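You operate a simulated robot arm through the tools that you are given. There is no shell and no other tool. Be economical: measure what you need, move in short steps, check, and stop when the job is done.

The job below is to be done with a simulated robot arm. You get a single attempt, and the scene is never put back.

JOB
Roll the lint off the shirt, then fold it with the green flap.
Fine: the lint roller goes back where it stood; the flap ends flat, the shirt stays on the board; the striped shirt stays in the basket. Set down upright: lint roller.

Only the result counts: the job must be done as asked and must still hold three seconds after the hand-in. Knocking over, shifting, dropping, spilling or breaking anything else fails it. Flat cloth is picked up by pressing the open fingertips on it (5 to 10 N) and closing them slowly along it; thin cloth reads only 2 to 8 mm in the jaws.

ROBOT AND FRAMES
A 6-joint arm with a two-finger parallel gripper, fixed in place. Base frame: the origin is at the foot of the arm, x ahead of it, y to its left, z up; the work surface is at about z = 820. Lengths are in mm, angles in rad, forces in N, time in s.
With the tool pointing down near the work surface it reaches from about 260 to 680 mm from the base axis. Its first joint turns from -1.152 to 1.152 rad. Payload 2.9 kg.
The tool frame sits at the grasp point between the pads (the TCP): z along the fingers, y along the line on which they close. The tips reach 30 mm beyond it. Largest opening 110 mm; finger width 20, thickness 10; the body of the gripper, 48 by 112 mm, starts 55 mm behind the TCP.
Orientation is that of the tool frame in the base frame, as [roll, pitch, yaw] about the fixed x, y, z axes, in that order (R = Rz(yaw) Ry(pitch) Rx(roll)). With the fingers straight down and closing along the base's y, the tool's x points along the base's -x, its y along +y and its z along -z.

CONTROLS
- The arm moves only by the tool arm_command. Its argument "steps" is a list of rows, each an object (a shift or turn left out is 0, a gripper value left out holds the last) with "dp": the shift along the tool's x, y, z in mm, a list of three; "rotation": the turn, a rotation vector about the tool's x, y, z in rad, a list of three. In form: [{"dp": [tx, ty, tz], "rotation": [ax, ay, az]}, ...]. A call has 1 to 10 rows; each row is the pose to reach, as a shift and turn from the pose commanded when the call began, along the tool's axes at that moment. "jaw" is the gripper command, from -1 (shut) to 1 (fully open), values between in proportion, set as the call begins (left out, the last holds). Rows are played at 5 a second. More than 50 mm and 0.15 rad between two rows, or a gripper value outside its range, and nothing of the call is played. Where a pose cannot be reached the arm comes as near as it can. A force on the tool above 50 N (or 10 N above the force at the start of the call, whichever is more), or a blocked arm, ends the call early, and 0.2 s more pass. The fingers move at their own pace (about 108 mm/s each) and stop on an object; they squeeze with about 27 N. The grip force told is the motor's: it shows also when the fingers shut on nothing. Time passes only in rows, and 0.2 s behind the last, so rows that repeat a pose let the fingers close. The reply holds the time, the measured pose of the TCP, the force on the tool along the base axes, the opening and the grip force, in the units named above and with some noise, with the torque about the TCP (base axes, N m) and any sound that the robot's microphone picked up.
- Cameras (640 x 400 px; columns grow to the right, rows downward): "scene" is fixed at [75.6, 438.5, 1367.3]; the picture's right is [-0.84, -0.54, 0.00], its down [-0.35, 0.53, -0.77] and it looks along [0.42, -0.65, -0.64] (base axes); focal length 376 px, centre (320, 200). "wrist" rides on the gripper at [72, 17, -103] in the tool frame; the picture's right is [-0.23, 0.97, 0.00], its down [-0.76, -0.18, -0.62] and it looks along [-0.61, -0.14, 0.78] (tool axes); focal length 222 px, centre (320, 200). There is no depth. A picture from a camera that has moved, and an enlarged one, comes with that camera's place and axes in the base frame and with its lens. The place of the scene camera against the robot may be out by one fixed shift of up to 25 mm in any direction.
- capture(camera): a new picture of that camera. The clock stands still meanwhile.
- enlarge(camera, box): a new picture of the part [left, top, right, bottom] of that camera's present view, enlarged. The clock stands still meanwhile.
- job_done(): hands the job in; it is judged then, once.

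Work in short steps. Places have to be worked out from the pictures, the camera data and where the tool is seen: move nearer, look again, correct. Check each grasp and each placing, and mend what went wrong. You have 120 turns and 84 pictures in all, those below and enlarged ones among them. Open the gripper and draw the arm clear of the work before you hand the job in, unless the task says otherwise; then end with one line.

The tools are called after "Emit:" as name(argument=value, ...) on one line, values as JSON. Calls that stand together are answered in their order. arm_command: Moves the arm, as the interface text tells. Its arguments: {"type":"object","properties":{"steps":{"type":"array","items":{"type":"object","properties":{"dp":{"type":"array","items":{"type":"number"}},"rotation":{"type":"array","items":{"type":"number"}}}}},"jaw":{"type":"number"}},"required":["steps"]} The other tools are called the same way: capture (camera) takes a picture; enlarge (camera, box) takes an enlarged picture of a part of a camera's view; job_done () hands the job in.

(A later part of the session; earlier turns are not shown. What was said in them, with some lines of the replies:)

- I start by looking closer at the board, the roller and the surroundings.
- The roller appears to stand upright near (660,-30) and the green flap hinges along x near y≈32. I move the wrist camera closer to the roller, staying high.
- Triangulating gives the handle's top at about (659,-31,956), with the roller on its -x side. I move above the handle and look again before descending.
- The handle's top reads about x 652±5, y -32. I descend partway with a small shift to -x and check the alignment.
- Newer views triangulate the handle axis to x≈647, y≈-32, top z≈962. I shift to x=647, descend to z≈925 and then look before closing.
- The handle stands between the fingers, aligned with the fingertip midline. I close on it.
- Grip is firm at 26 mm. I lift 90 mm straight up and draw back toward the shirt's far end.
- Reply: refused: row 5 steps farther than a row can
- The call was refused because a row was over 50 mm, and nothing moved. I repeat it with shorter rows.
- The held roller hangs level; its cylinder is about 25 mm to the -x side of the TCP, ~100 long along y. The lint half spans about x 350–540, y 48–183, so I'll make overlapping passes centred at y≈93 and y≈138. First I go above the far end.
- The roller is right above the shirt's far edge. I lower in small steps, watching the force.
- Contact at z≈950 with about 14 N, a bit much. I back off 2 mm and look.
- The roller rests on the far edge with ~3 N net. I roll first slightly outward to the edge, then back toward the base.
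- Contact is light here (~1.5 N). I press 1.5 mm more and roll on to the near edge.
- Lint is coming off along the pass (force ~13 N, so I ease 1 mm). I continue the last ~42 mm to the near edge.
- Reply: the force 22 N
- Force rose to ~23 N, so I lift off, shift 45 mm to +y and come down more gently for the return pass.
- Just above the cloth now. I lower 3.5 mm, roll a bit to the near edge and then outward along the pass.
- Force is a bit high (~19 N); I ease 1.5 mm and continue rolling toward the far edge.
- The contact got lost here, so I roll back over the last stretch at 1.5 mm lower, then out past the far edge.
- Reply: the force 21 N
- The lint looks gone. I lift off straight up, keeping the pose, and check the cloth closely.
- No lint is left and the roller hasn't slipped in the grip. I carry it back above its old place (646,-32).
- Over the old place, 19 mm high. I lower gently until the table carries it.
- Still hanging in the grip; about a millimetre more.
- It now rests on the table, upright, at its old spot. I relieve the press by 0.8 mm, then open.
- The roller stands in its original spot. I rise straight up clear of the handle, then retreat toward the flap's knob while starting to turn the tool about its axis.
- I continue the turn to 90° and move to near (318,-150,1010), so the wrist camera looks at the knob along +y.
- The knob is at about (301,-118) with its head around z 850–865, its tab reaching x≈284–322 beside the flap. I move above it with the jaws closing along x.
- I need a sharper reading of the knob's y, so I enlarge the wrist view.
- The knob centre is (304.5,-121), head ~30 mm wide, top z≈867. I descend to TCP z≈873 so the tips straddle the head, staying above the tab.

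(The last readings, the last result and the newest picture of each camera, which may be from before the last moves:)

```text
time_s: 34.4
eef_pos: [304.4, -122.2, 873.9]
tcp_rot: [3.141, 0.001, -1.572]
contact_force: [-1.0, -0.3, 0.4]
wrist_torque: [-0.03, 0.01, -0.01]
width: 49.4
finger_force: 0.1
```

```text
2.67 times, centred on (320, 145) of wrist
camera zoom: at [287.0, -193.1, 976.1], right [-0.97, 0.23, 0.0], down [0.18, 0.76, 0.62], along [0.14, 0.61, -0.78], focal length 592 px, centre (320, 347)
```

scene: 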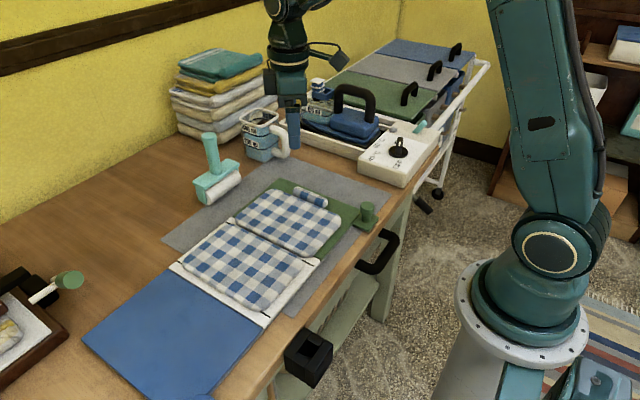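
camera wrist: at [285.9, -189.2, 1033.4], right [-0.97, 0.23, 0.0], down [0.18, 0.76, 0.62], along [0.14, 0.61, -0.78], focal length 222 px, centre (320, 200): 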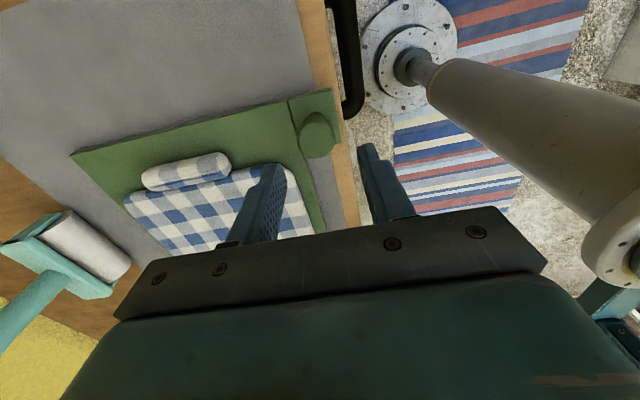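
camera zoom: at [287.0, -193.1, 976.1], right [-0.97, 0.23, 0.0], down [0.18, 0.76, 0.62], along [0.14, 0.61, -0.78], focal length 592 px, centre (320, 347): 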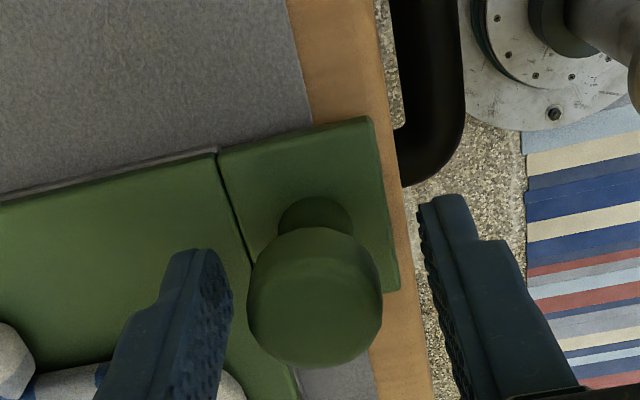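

The knob sits centred between the tips. I go 3 mm deeper and close on it.

Emit:
arm_command(steps=[{"dp": [0, 0, 3]}, {"dp": [0, 0, 3]}])

Emit:
arm_command(steps=[{"dp": [0, 0, 0]}, {"dp": [0, 0, 0]}, {"dp": [0, 0, 0]}, {"dp": [0, 0, 0]}], jaw=-1)

Emit:
enlarge(camera="wrist", box=[200, 70, 440, 220])

```text
time_s: 35.0
eef_pos: [305.1, -122.6, 869.7]
tcp_rot: [-3.141, 0.0, -1.571]
contact_force: [0.2, 0.1, 0.1]
wrist_torque: [0.01, -0.03, 0.02]
width: 49.3
finger_force: 0.1
```

```text
time_s: 36.0
eef_pos: [304.6, -123.4, 870.5]
tcp_rot: [3.141, -0.001, -1.57]
contact_force: [8.6, 1.8, 0.3]
wrist_torque: [-0.02, -0.1, 0.01]
width: 29.0
finger_force: 27.0
```

```text
2.67 times, centred on (320, 145) of wrist
camera zoom: at [287.8, -193.5, 972.8], right [-0.97, 0.23, 0.0], down [0.18, 0.76, 0.62], along [0.14, 0.61, -0.78], focal length 592 px, centre (320, 347)
```

zoom: 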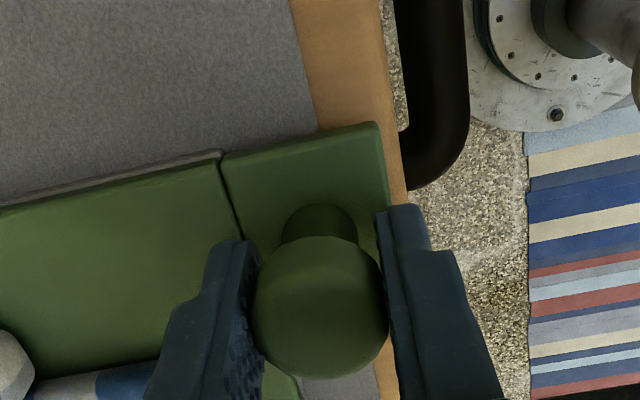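

Knob gripped at 29 mm. I lift along an arc about the hinge (assumed y≈28, z≈828), first to 15°, and check the forces.

Emit:
arm_command(steps=[{"dp": [-1, -1, -6]}, {"dp": [-3, -1, -13]}, {"dp": [-7, -1, -25.4]}, {"dp": [-12.6, -1, -37.6]}, {"dp": [-12.6, -1, -37.6]}])

Emit:
enlarge(camera="scene", box=[180, 110, 440, 300])

```text
time_s: 37.2
eef_pos: [305.0, -110.3, 908.5]
tcp_rot: [3.137, 0.0, -1.573]
contact_force: [-10.8, -8.0, -0.1]
wrist_torque: [-0.69, 0.15, -0.03]
width: 29.0
finger_force: 26.8
```

```text
2.11 times, centred on (310, 205) of scene
camera zoom: at [75.4, 438.3, 1367.4], right [-0.84, -0.54, 0.0], down [-0.35, 0.53, -0.77], along [0.42, -0.65, -0.64], focal length 791 px, centre (341, 190)
```

zoom: 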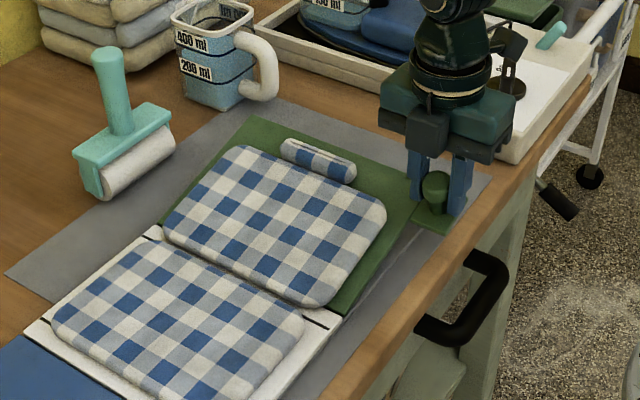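

The flap is rising with the knob rotating in the grip. Side loads are modest (x -11, y -8), so I correct by a millimetre and go on to 30°.

Emit:
arm_command(steps=[{"dp": [1, 1, -4]}, {"dp": [-4, 1.3, -11.5]}, {"dp": [-8, 1.3, -19]}, {"dp": [-13.5, 1.3, -27]}, {"dp": [-19.5, 1.3, -35]}, {"dp": [-19.5, 1.3, -35]}])

```text
time_s: 38.6
eef_pos: [305.3, -91.2, 943.6]
tcp_rot: [3.14, 0.001, -1.57]
contact_force: [3.6, -0.8, -0.1]
wrist_torque: [-0.53, -0.02, -0.03]
width: 29.1
finger_force: 27.1
```

Loads are now small, so the arc fits. I continue to 60°.

Emit:
arm_command(steps=[{"dp": [-7, 0, -8]}, {"dp": [-14, 0, -15]}, {"dp": [-21.5, 0, -22]}, {"dp": [-29.4, 0, -28]}, {"dp": [-38, 0, -33.5]}, {"dp": [-46.4, 0, -38.6]}, {"dp": [-55.5, 0, -43]}, {"dp": [-64.7, 0, -47]}, {"dp": [-64.7, 0, -47]}])

Emit:
enlarge(camera="scene", box=[160, 90, 440, 300])

```text
time_s: 40.6
eef_pos: [303.9, -25.8, 990.1]
tcp_rot: [3.14, -0.001, -1.571]
contact_force: [-4.2, -2.3, -0.1]
wrist_torque: [-0.63, 0.11, -0.04]
width: 29.2
finger_force: 27.3
```

```text
1.90 times, centred on (300, 195) of scene
camera zoom: at [75.5, 438.5, 1367.4], right [-0.84, -0.54, 0.0], down [-0.35, 0.53, -0.77], along [0.42, -0.65, -0.64], focal length 716 px, centre (358, 210)
```

zoom: 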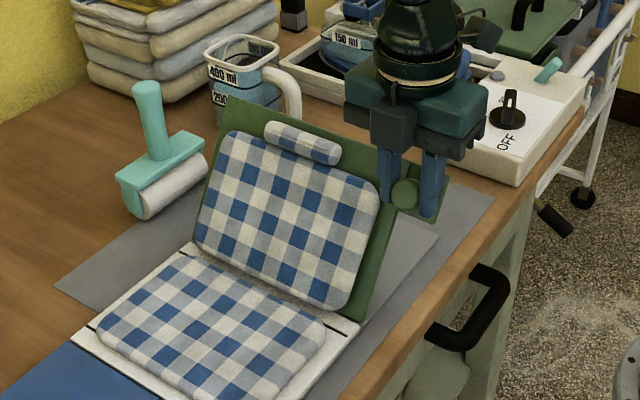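

The flap follows nicely at ~60°. I go on to 90°.

Emit:
arm_command(steps=[{"dp": [-9.6, 0, -3.4]}, {"dp": [-19.2, 0, -6]}, {"dp": [-29, 0, -8]}, {"dp": [-39.1, 0, -9.4]}, {"dp": [-49, 0, -10]}, {"dp": [-59.2, 0, -10.2]}, {"dp": [-69, 0, -9.6]}, {"dp": [-79.2, 0, -8.4]}, {"dp": [-79.2, 0, -8.4]}])

Emit:
enlarge(camera="scene", box=[160, 90, 440, 300])

Emit:
capture(camera="wrist")

```text
time_s: 42.6
eef_pos: [304.2, 54.1, 1000.2]
tcp_rot: [-3.142, 0.0, -1.57]
contact_force: [-6.2, -5.1, 0.1]
wrist_torque: [-0.75, 0.12, -0.02]
width: 29.2
finger_force: 27.1
```

```text
1.90 times, centred on (300, 195) of scene
camera zoom: at [75.5, 438.4, 1367.4], right [-0.84, -0.54, 0.0], down [-0.35, 0.53, -0.77], along [0.42, -0.65, -0.64], focal length 716 px, centre (358, 210)
```

zoom: 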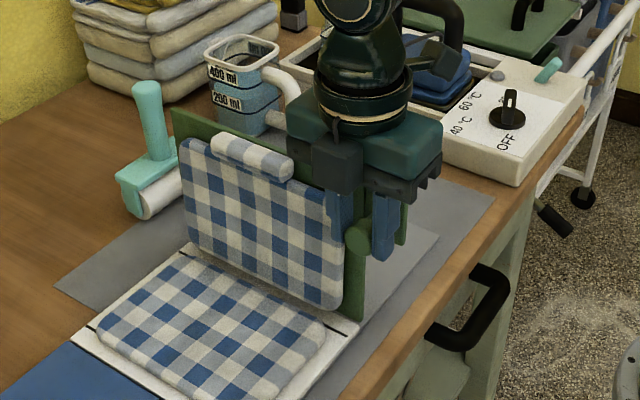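

```text
36 pictures are left
camera wrist: at [287.2, -17.6, 1102.3], right [-0.97, 0.23, 0.0], down [0.18, 0.76, 0.62], along [0.14, 0.61, -0.78], focal length 222 px, centre (320, 200)
```

wrist: 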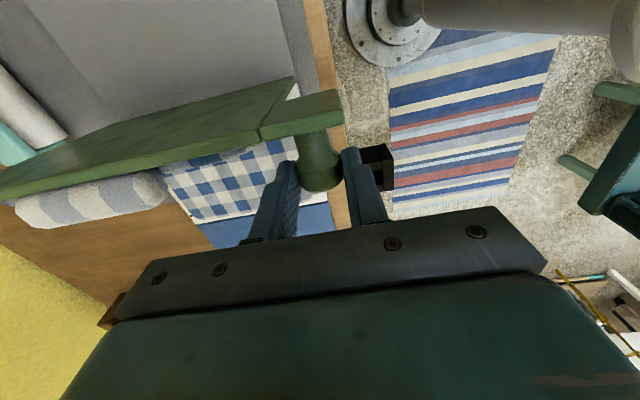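

The flap stands vertical. I carry it over to about 112°, then look.

Emit:
arm_command(steps=[{"dp": [-9.8, 0, 1.9]}, {"dp": [-19.6, 0, 4.4]}, {"dp": [-29, 0, 7.6]}, {"dp": [-38.5, 0, 11.4]}, {"dp": [-47.5, 0, 16]}, {"dp": [-56.4, 0, 20.8]}, {"dp": [-56.4, 0, 20.8]}])

Emit:
enlarge(camera="scene", box=[160, 90, 440, 300])

Emit:
capture(camera="wrist")

```text
time_s: 44.2
eef_pos: [305.3, 110.1, 977.0]
tcp_rot: [-3.139, 0.001, -1.573]
contact_force: [-6.7, -14.4, 11.4]
wrist_torque: [-0.37, 0.07, 0.0]
width: 26.8
finger_force: 27.2
```

```text
1.90 times, centred on (300, 195) of scene
camera zoom: at [75.4, 438.1, 1367.5], right [-0.84, -0.54, 0.0], down [-0.34, 0.53, -0.77], along [0.42, -0.65, -0.64], focal length 716 px, centre (358, 210)
```

zoom: 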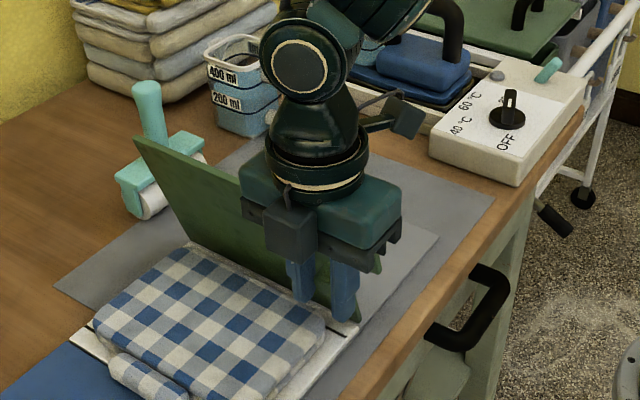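

```text
34 pictures are left
camera wrist: at [287.6, 38.5, 1080.1], right [-0.97, 0.23, 0.0], down [0.18, 0.76, 0.62], along [0.14, 0.61, -0.78], focal length 222 px, centre (320, 200)
```

wrist: 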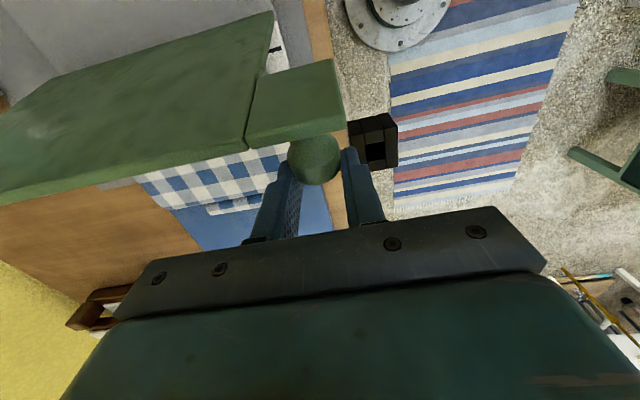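

The shirt has already flopped over onto the lower half, sleeve included. As on a folding board the flap should now go back to lie flat open; the grip is near the knob's edge, so I reverse the arc carefully to 90°.

Emit:
arm_command(steps=[{"dp": [9, 0, -5]}, {"dp": [18, 0, -9.4]}, {"dp": [27.4, 0, -13]}, {"dp": [36.8, 0, -16.4]}, {"dp": [46.5, 0, -19]}, {"dp": [56.4, 0, -20.8]}, {"dp": [56.4, 0, -20.8]}])

Emit:
enlarge(camera="scene", box=[160, 90, 440, 300])

Emit:
capture(camera="wrist")

```text
time_s: 45.8
eef_pos: [304.5, 54.2, 999.6]
tcp_rot: [3.141, 0.0, -1.571]
contact_force: [-1.9, 5.4, 4.1]
wrist_torque: [0.81, 0.05, 0.05]
width: 26.3
finger_force: 26.9
```

```text
1.90 times, centred on (300, 195) of scene
camera zoom: at [75.5, 438.6, 1367.3], right [-0.84, -0.54, 0.0], down [-0.35, 0.53, -0.77], along [0.42, -0.65, -0.64], focal length 716 px, centre (358, 210)
```

zoom: 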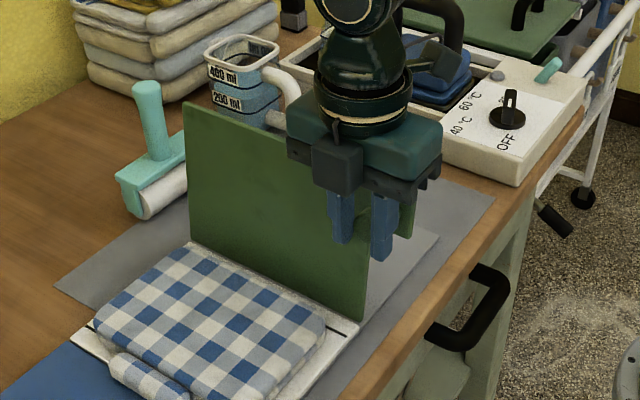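

```text
32 pictures are left
camera wrist: at [287.4, -17.7, 1101.0], right [-0.97, 0.23, 0.0], down [0.18, 0.76, 0.62], along [0.14, 0.61, -0.78], focal length 222 px, centre (320, 200)
```

wrist: 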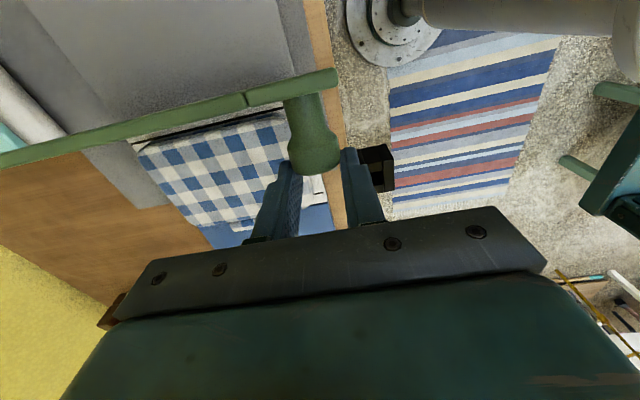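

The fold is done and neat. The fingers hold the knob's outer end; I keep lowering the flap back along the arc to 60°, watching forces.

Emit:
arm_command(steps=[{"dp": [10, 0, -1.6]}, {"dp": [20, 0, -2.6]}, {"dp": [30, 0, -2.9]}, {"dp": [40.4, 0, -2.6]}, {"dp": [50.5, 0, -1.5]}, {"dp": [60.5, 0, 0]}, {"dp": [70, 0, 2.5]}, {"dp": [80, 0, 5.4]}, {"dp": [80, 0, 5.4]}])

Emit:
enlarge(camera="scene", box=[160, 90, 440, 300])

Emit:
capture(camera="wrist")

```text
time_s: 47.8
eef_pos: [304.6, -26.5, 991.3]
tcp_rot: [3.141, 0.0, -1.571]
contact_force: [6.2, 6.4, -5.3]
wrist_torque: [0.9, -0.34, 0.06]
width: 26.5
finger_force: 27.0
```

```text
1.90 times, centred on (300, 195) of scene
camera zoom: at [75.9, 438.7, 1367.3], right [-0.84, -0.54, 0.0], down [-0.35, 0.53, -0.77], along [0.42, -0.65, -0.64], focal length 716 px, centre (358, 210)
```

zoom: 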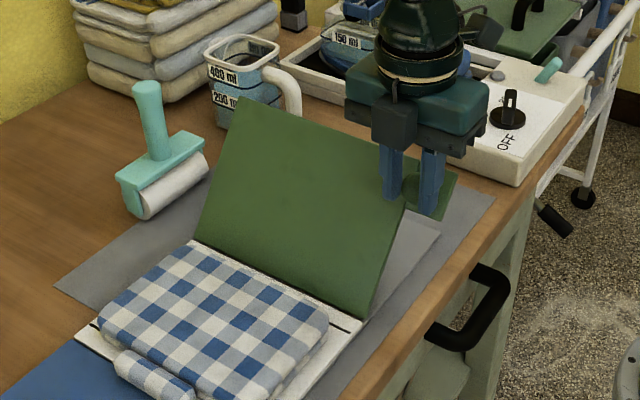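

```text
30 pictures are left
camera wrist: at [287.3, -97.4, 1094.2], right [-0.97, 0.23, 0.0], down [0.18, 0.76, 0.62], along [0.14, 0.61, -0.78], focal length 222 px, centre (320, 200)
```

wrist: 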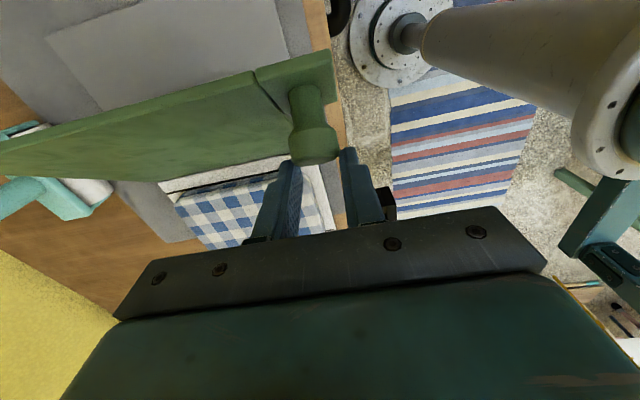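

Flap at ~60° and following. I continue down to about 22°.

Emit:
arm_command(steps=[{"dp": [9.5, 0, 3.5]}, {"dp": [18.7, 0, 7.7]}, {"dp": [27.7, 0, 12.5]}, {"dp": [36.3, 0, 17.9]}, {"dp": [44.5, 0, 24]}, {"dp": [52.3, 0, 30.3]}, {"dp": [59.7, 0, 37]}, {"dp": [66.6, 0, 44.6]}, {"dp": [73, 0, 52.5]}, {"dp": [79, 0, 60.7]}])

Emit:
capture(camera="wrist")

```text
time_s: 50.0
eef_pos: [303.2, -105.3, 931.7]
tcp_rot: [3.137, 0.001, -1.571]
contact_force: [0.3, 11.3, -3.6]
wrist_torque: [0.69, -0.12, 0.19]
width: 25.5
finger_force: 27.1
```

```text
29 pictures are left
camera wrist: at [287.5, -176.5, 1034.2], right [-0.97, 0.23, 0.0], down [0.18, 0.76, 0.62], along [0.14, 0.61, -0.78], focal length 222 px, centre (320, 200)
```

wrist: 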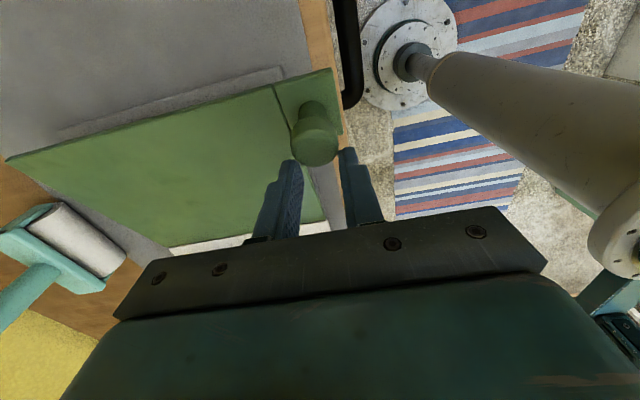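

The knob is held near the pads' -y edge; only ~20° remain. I lower the rest of the way.

Emit:
arm_command(steps=[{"dp": [6, 0, 8.5]}, {"dp": [11, 0, 17.6]}, {"dp": [15, 0, 27]}, {"dp": [18, 0, 37]}, {"dp": [20, 0, 47]}, {"dp": [21, 0, 55]}, {"dp": [21, 0, 55]}])

Emit:
capture(camera="wrist")

Emit:
enlarge(camera="scene", box=[160, 90, 440, 300])

```text
time_s: 51.0
eef_pos: [303.5, -123.4, 903.9]
tcp_rot: [-3.139, -0.005, -1.575]
contact_force: [-9.2, 7.2, 34.9]
wrist_torque: [-0.12, 0.28, -0.09]
width: 0.2
finger_force: 27.3
stopped in row 4: the force on the tool passed its limit at 75 N (the readings are from after the stop); the commanded pose is now the measured one
```

```text
28 pictures are left
camera wrist: at [286.2, -193.6, 1006.8], right [-0.97, 0.23, 0.0], down [0.18, 0.76, 0.62], along [0.15, 0.6, -0.78], focal length 222 px, centre (320, 200)
```

wrist: 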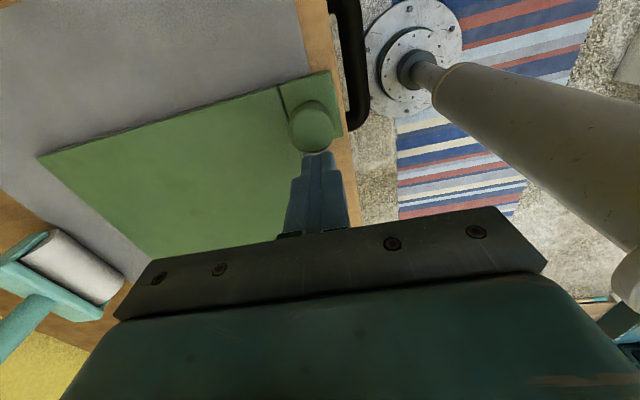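

```text
1.90 times, centred on (300, 195) of scene
camera zoom: at [75.1, 438.8, 1367.3], right [-0.84, -0.54, 0.0], down [-0.34, 0.53, -0.77], along [0.42, -0.65, -0.64], focal length 716 px, centre (358, 210)
```

zoom: 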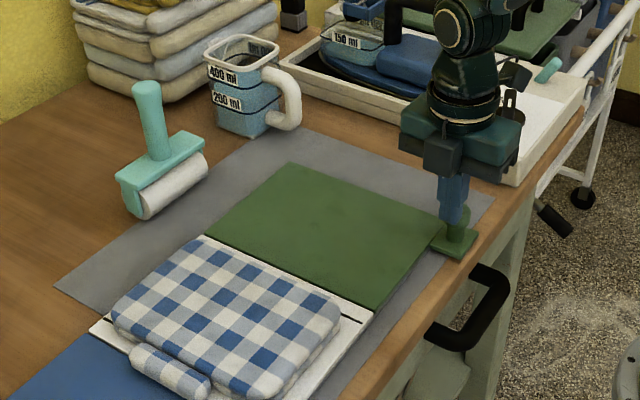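

The grip slipped off at the end and the flap is now lying flat, but the closed tips press on the knob. I lift straight off.

Emit:
arm_command(steps=[{"dp": [0, 0, -5]}, {"dp": [0, 0, -20]}, {"dp": [0, 0, -35]}, {"dp": [0, 0, -35]}])

Emit:
enlarge(camera="scene", box=[60, 130, 420, 400])

Emit:
enlarge(camera="wrist", box=[240, 50, 400, 150])

```text
time_s: 52.0
eef_pos: [303.7, -122.8, 936.6]
tcp_rot: [-3.138, -0.005, -1.576]
contact_force: [0.1, 0.5, -0.3]
wrist_torque: [-0.02, 0.02, 0.0]
width: 0.0
finger_force: 27.1
```

```text
1.48 times, centred on (240, 265) of scene
camera zoom: at [75.6, 438.5, 1367.3], right [-0.84, -0.54, 0.0], down [-0.35, 0.53, -0.77], along [0.42, -0.65, -0.64], focal length 557 px, centre (438, 104)
```

zoom: 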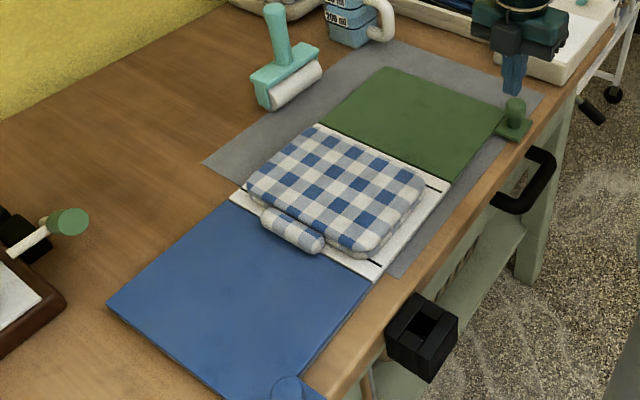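

```text
4.00 times, centred on (320, 100) of wrist
camera zoom: at [286.9, -193.2, 1040.7], right [-0.97, 0.23, 0.0], down [0.18, 0.76, 0.62], along [0.15, 0.6, -0.78], focal length 888 px, centre (320, 600)
```

zoom: 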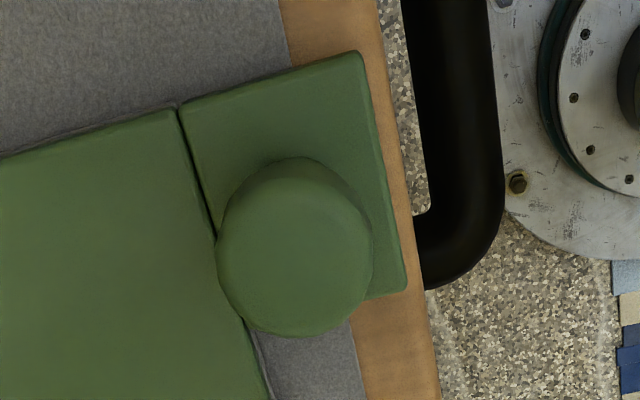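

The tab's corner now reads y≈-167 versus -146 before, so the slip dragged the whole board about 21 mm toward -y (x unchanged). I'll push it gently back with both opened fingertips on the flap's outer edge; first I move outside that edge and look.

Emit:
arm_command(steps=[{"dp": [15, -30, -20]}, {"dp": [35, -65, -20]}, {"dp": [55, -100, -20]}, {"dp": [80, -136, -10]}, {"dp": [80, -136, 0]}, {"dp": [80, -136, 0]}], jaw=1)

Emit:
capture(camera="wrist")

Emit:
capture(camera="scene")

```text
time_s: 53.4
eef_pos: [440.4, -202.9, 937.2]
tcp_rot: [-3.137, -0.005, -1.577]
contact_force: [0.2, 0.0, -0.4]
wrist_torque: [-0.01, 0.01, -0.02]
width: 110.2
finger_force: 0.1
```

```text
24 pictures are left
camera wrist: at [422.8, -273.5, 1040.5], right [-0.97, 0.23, 0.0], down [0.18, 0.76, 0.62], along [0.15, 0.6, -0.78], focal length 222 px, centre (320, 200)
```

wrist: 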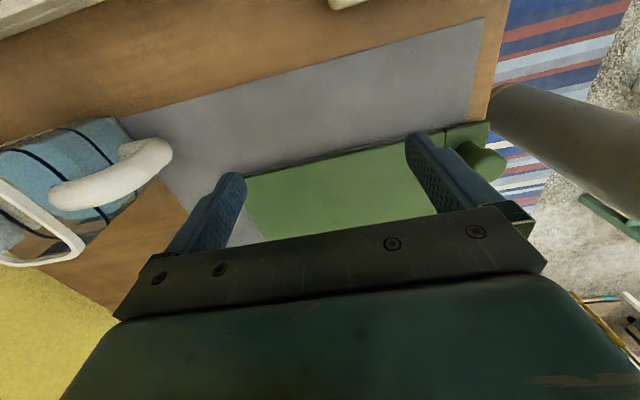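

```text
23 pictures are left
```

scene: 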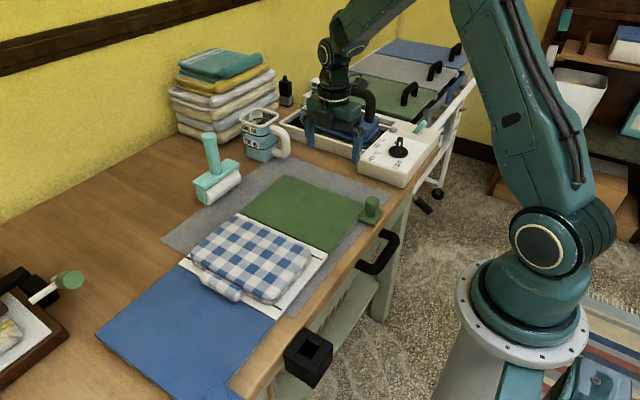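

The flap lies flat with its outer edge at y≈-166, x 324–540. Below the fingers is only bare mat, so I descend outside the edge until the tips are ~4 mm above the table.

Emit:
arm_command(steps=[{"dp": [0, 0, 25]}, {"dp": [0, 0, 50]}, {"dp": [0, 0, 68]}, {"dp": [0, 0, 76]}, {"dp": [0, 0, 81]}, {"dp": [0, 0, 81]}])

Emit:
enlarge(camera="scene", box=[220, 100, 400, 240])

Emit:
capture(camera="wrist")

```text
time_s: 54.8
eef_pos: [439.3, -204.4, 857.0]
tcp_rot: [-3.138, -0.005, -1.576]
contact_force: [-1.1, 1.5, -0.6]
wrist_torque: [0.0, -0.02, 0.02]
width: 109.8
finger_force: 0.0
```

```text
2.86 times, centred on (310, 170) of scene
camera zoom: at [75.6, 438.5, 1367.3], right [-0.84, -0.54, 0.0], down [-0.35, 0.53, -0.77], along [0.42, -0.65, -0.64], focal length 1074 px, centre (349, 286)
```

zoom: 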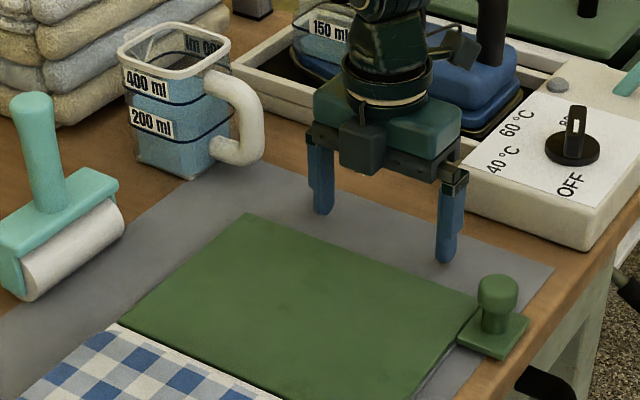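

```text
21 pictures are left
camera wrist: at [422.6, -274.8, 960.6], right [-0.97, 0.23, 0.0], down [0.18, 0.76, 0.62], along [0.15, 0.6, -0.78], focal length 222 px, centre (320, 200)
```

wrist: 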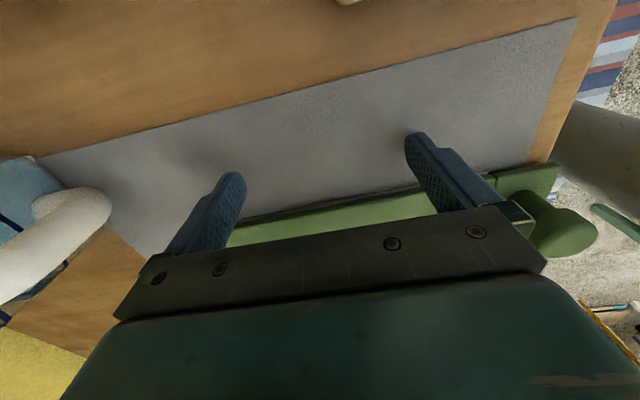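

Clear on all sides. I lower 3 mm more and advance toward the edge until contact.

Emit:
arm_command(steps=[{"dp": [0, 0, 3]}, {"dp": [-10, 0, 3]}, {"dp": [-20, 0, 3]}, {"dp": [-24, 0, 3]}, {"dp": [-28, 0, 3]}, {"dp": [-28, 0, 3]}])

```text
time_s: 56.2
eef_pos: [441.6, -178.6, 854.5]
tcp_rot: [-3.138, -0.007, -1.579]
contact_force: [-1.3, -12.3, -0.4]
wrist_torque: [-0.35, -0.02, 0.74]
width: 110.1
finger_force: 0.1
```

The tips touch (12 N, near finger first). I turn the tool 0.02 to even the contact and push slowly.

Emit:
arm_command(steps=[{"dp": [0, 0, 0], "rotation": [0, 0, -0.02]}, {"dp": [-2, 0, 0], "rotation": [0, 0, -0.02]}, {"dp": [-4, 0, 0], "rotation": [0, 0, -0.02]}, {"dp": [-6, 0, 0], "rotation": [0, 0, -0.02]}, {"dp": [-8, 0, 0], "rotation": [0, 0, -0.02]}, {"dp": [-10, 0, 0], "rotation": [0, 0, -0.02]}, {"dp": [-10, 0, 0], "rotation": [0, 0, -0.02]}])

Emit:
capture(camera="scene")

```text
time_s: 57.8
eef_pos: [440.3, -165.7, 854.4]
tcp_rot: [-3.14, -0.009, -1.556]
contact_force: [1.3, -17.1, 2.2]
wrist_torque: [-0.45, -0.14, 1.01]
width: 109.7
finger_force: 0.0
```

```text
20 pictures are left
```

scene: 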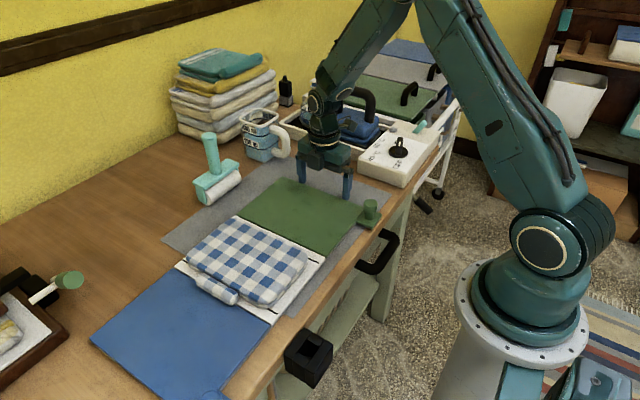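

The board slides back with ~17 N. I push about 8 mm more and compare with the initial picture.

Emit:
arm_command(steps=[{"dp": [-2, 0, 0]}, {"dp": [-4, 0, 0]}, {"dp": [-6, 0, 0]}, {"dp": [-8, 0, 0]}, {"dp": [-8, 0, 0]}])

Emit:
enlarge(camera="scene", box=[160, 100, 420, 340])

Emit:
capture(camera="scene")

```text
time_s: 59.0
eef_pos: [440.0, -158.9, 854.3]
tcp_rot: [-3.139, -0.006, -1.559]
contact_force: [-0.7, -14.1, 1.4]
wrist_torque: [-0.32, 0.12, -0.14]
width: 110.5
finger_force: 0.0
```

```text
1.67 times, centred on (290, 220) of scene
camera zoom: at [75.6, 438.2, 1367.4], right [-0.84, -0.54, 0.0], down [-0.35, 0.53, -0.77], along [0.42, -0.65, -0.64], focal length 626 px, centre (370, 167)
```

zoom: 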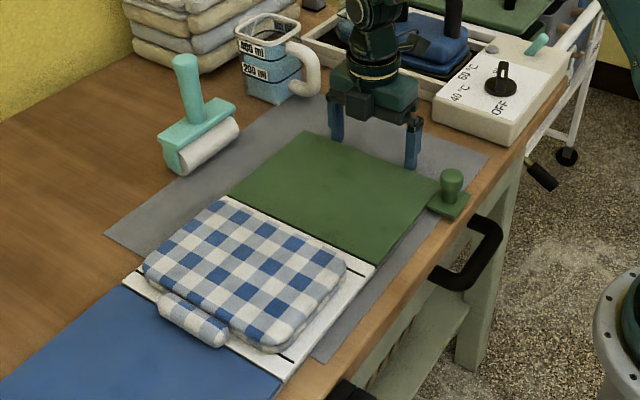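

```text
18 pictures are left
```

scene: 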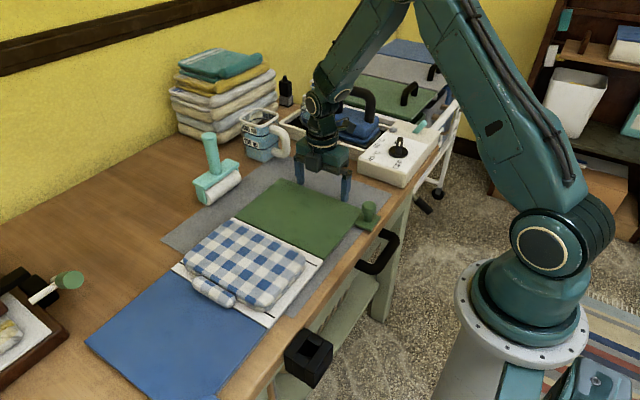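

Comparing with the first picture, the board is still ~5 mm short and both fingers now share the contact. I push 5 mm more.

Emit:
arm_command(steps=[{"dp": [-2, 0, 0]}, {"dp": [-4, 0, 0]}, {"dp": [-5, 0, 0]}, {"dp": [-5, 0, 0]}])

Emit:
enlarge(camera="scene", box=[160, 100, 420, 340])

```text
time_s: 60.0
eef_pos: [442.3, -153.1, 854.8]
tcp_rot: [-3.138, -0.008, -1.556]
contact_force: [1.3, -15.3, 3.1]
wrist_torque: [-0.36, -0.14, 0.19]
width: 110.3
finger_force: 0.1
```

```text
1.67 times, centred on (290, 220) of scene
camera zoom: at [75.6, 438.2, 1367.5], right [-0.84, -0.54, 0.0], down [-0.35, 0.53, -0.77], along [0.42, -0.65, -0.64], focal length 626 px, centre (370, 167)
```

zoom: 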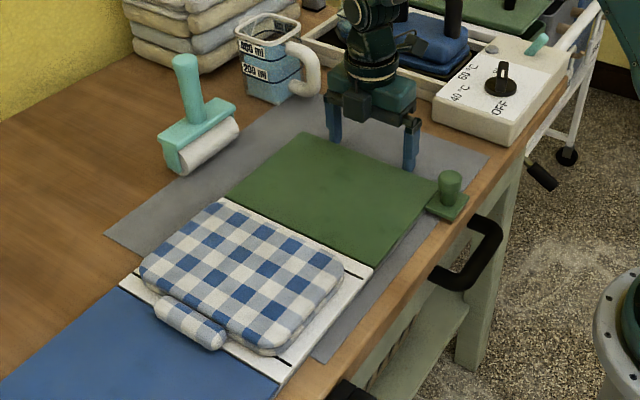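

The board now matches the initial picture within 1–2 px. I back away from the edge and then rise clear.

Emit:
arm_command(steps=[{"dp": [10, 0, 0]}, {"dp": [30, 0, 0]}, {"dp": [30, 0, -30]}, {"dp": [30, 0, -75]}, {"dp": [30, 0, -120]}, {"dp": [20, 0, -165]}, {"dp": [10, 0, -210]}, {"dp": [10, 0, -210]}])

Emit:
capture(camera="wrist")

Emit:
capture(camera="scene")

Emit:
enlarge(camera="scene", box=[160, 100, 420, 340])

```text
time_s: 61.8
eef_pos: [439.0, -161.0, 1064.5]
tcp_rot: [-3.14, -0.007, -1.557]
contact_force: [-1.0, -0.6, -1.0]
wrist_torque: [-0.02, 0.01, -0.01]
width: 110.0
finger_force: 0.0
```

```text
16 pictures are left
camera wrist: at [423.1, -231.9, 1167.8], right [-0.98, 0.21, 0.0], down [0.17, 0.77, 0.62], along [0.14, 0.6, -0.78], focal length 222 px, centre (320, 200)
```

wrist: 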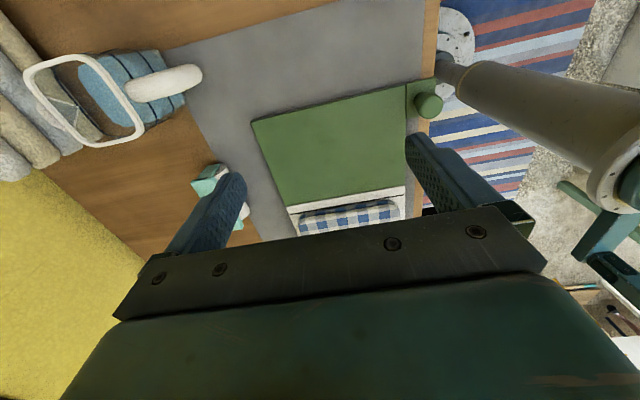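

```text
15 pictures are left
```

scene: 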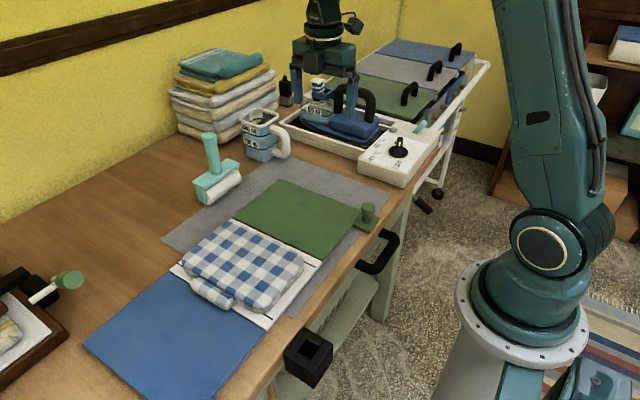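

```text
1.67 times, centred on (290, 220) of scene
camera zoom: at [75.6, 438.5, 1367.3], right [-0.84, -0.54, 0.0], down [-0.35, 0.53, -0.77], along [0.42, -0.65, -0.64], focal length 626 px, centre (370, 167)
```

zoom: 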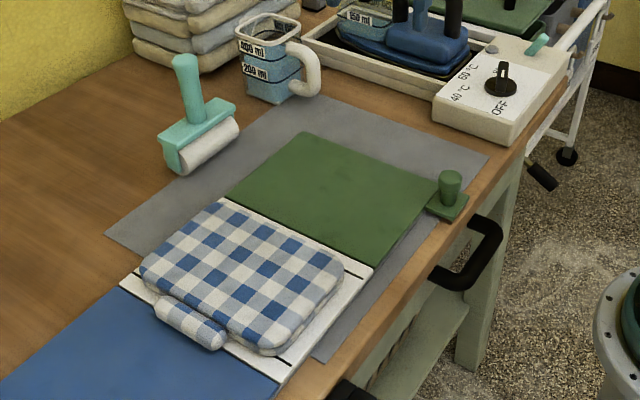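

Everything checks out: the roller stands upright on its spot, the lint is gone, the shirt is folded on the board, and the green flap lies flat. The board is back where it was and the arm is clear and open, so I hand in.

Emit:
job_done()

```text
The job is handed in.
```

I rolled the lint off the shirt, stood the roller back upright in its place, and folded the shirt with the green flap, which lies flat again. While I was lowering the flap, the knob slipped out of the grip. The flap dropped the last bit and the board was dragged about 21 mm. I pushed it back to within a few millimetres of its original spot, and the shirt stayed on the board.
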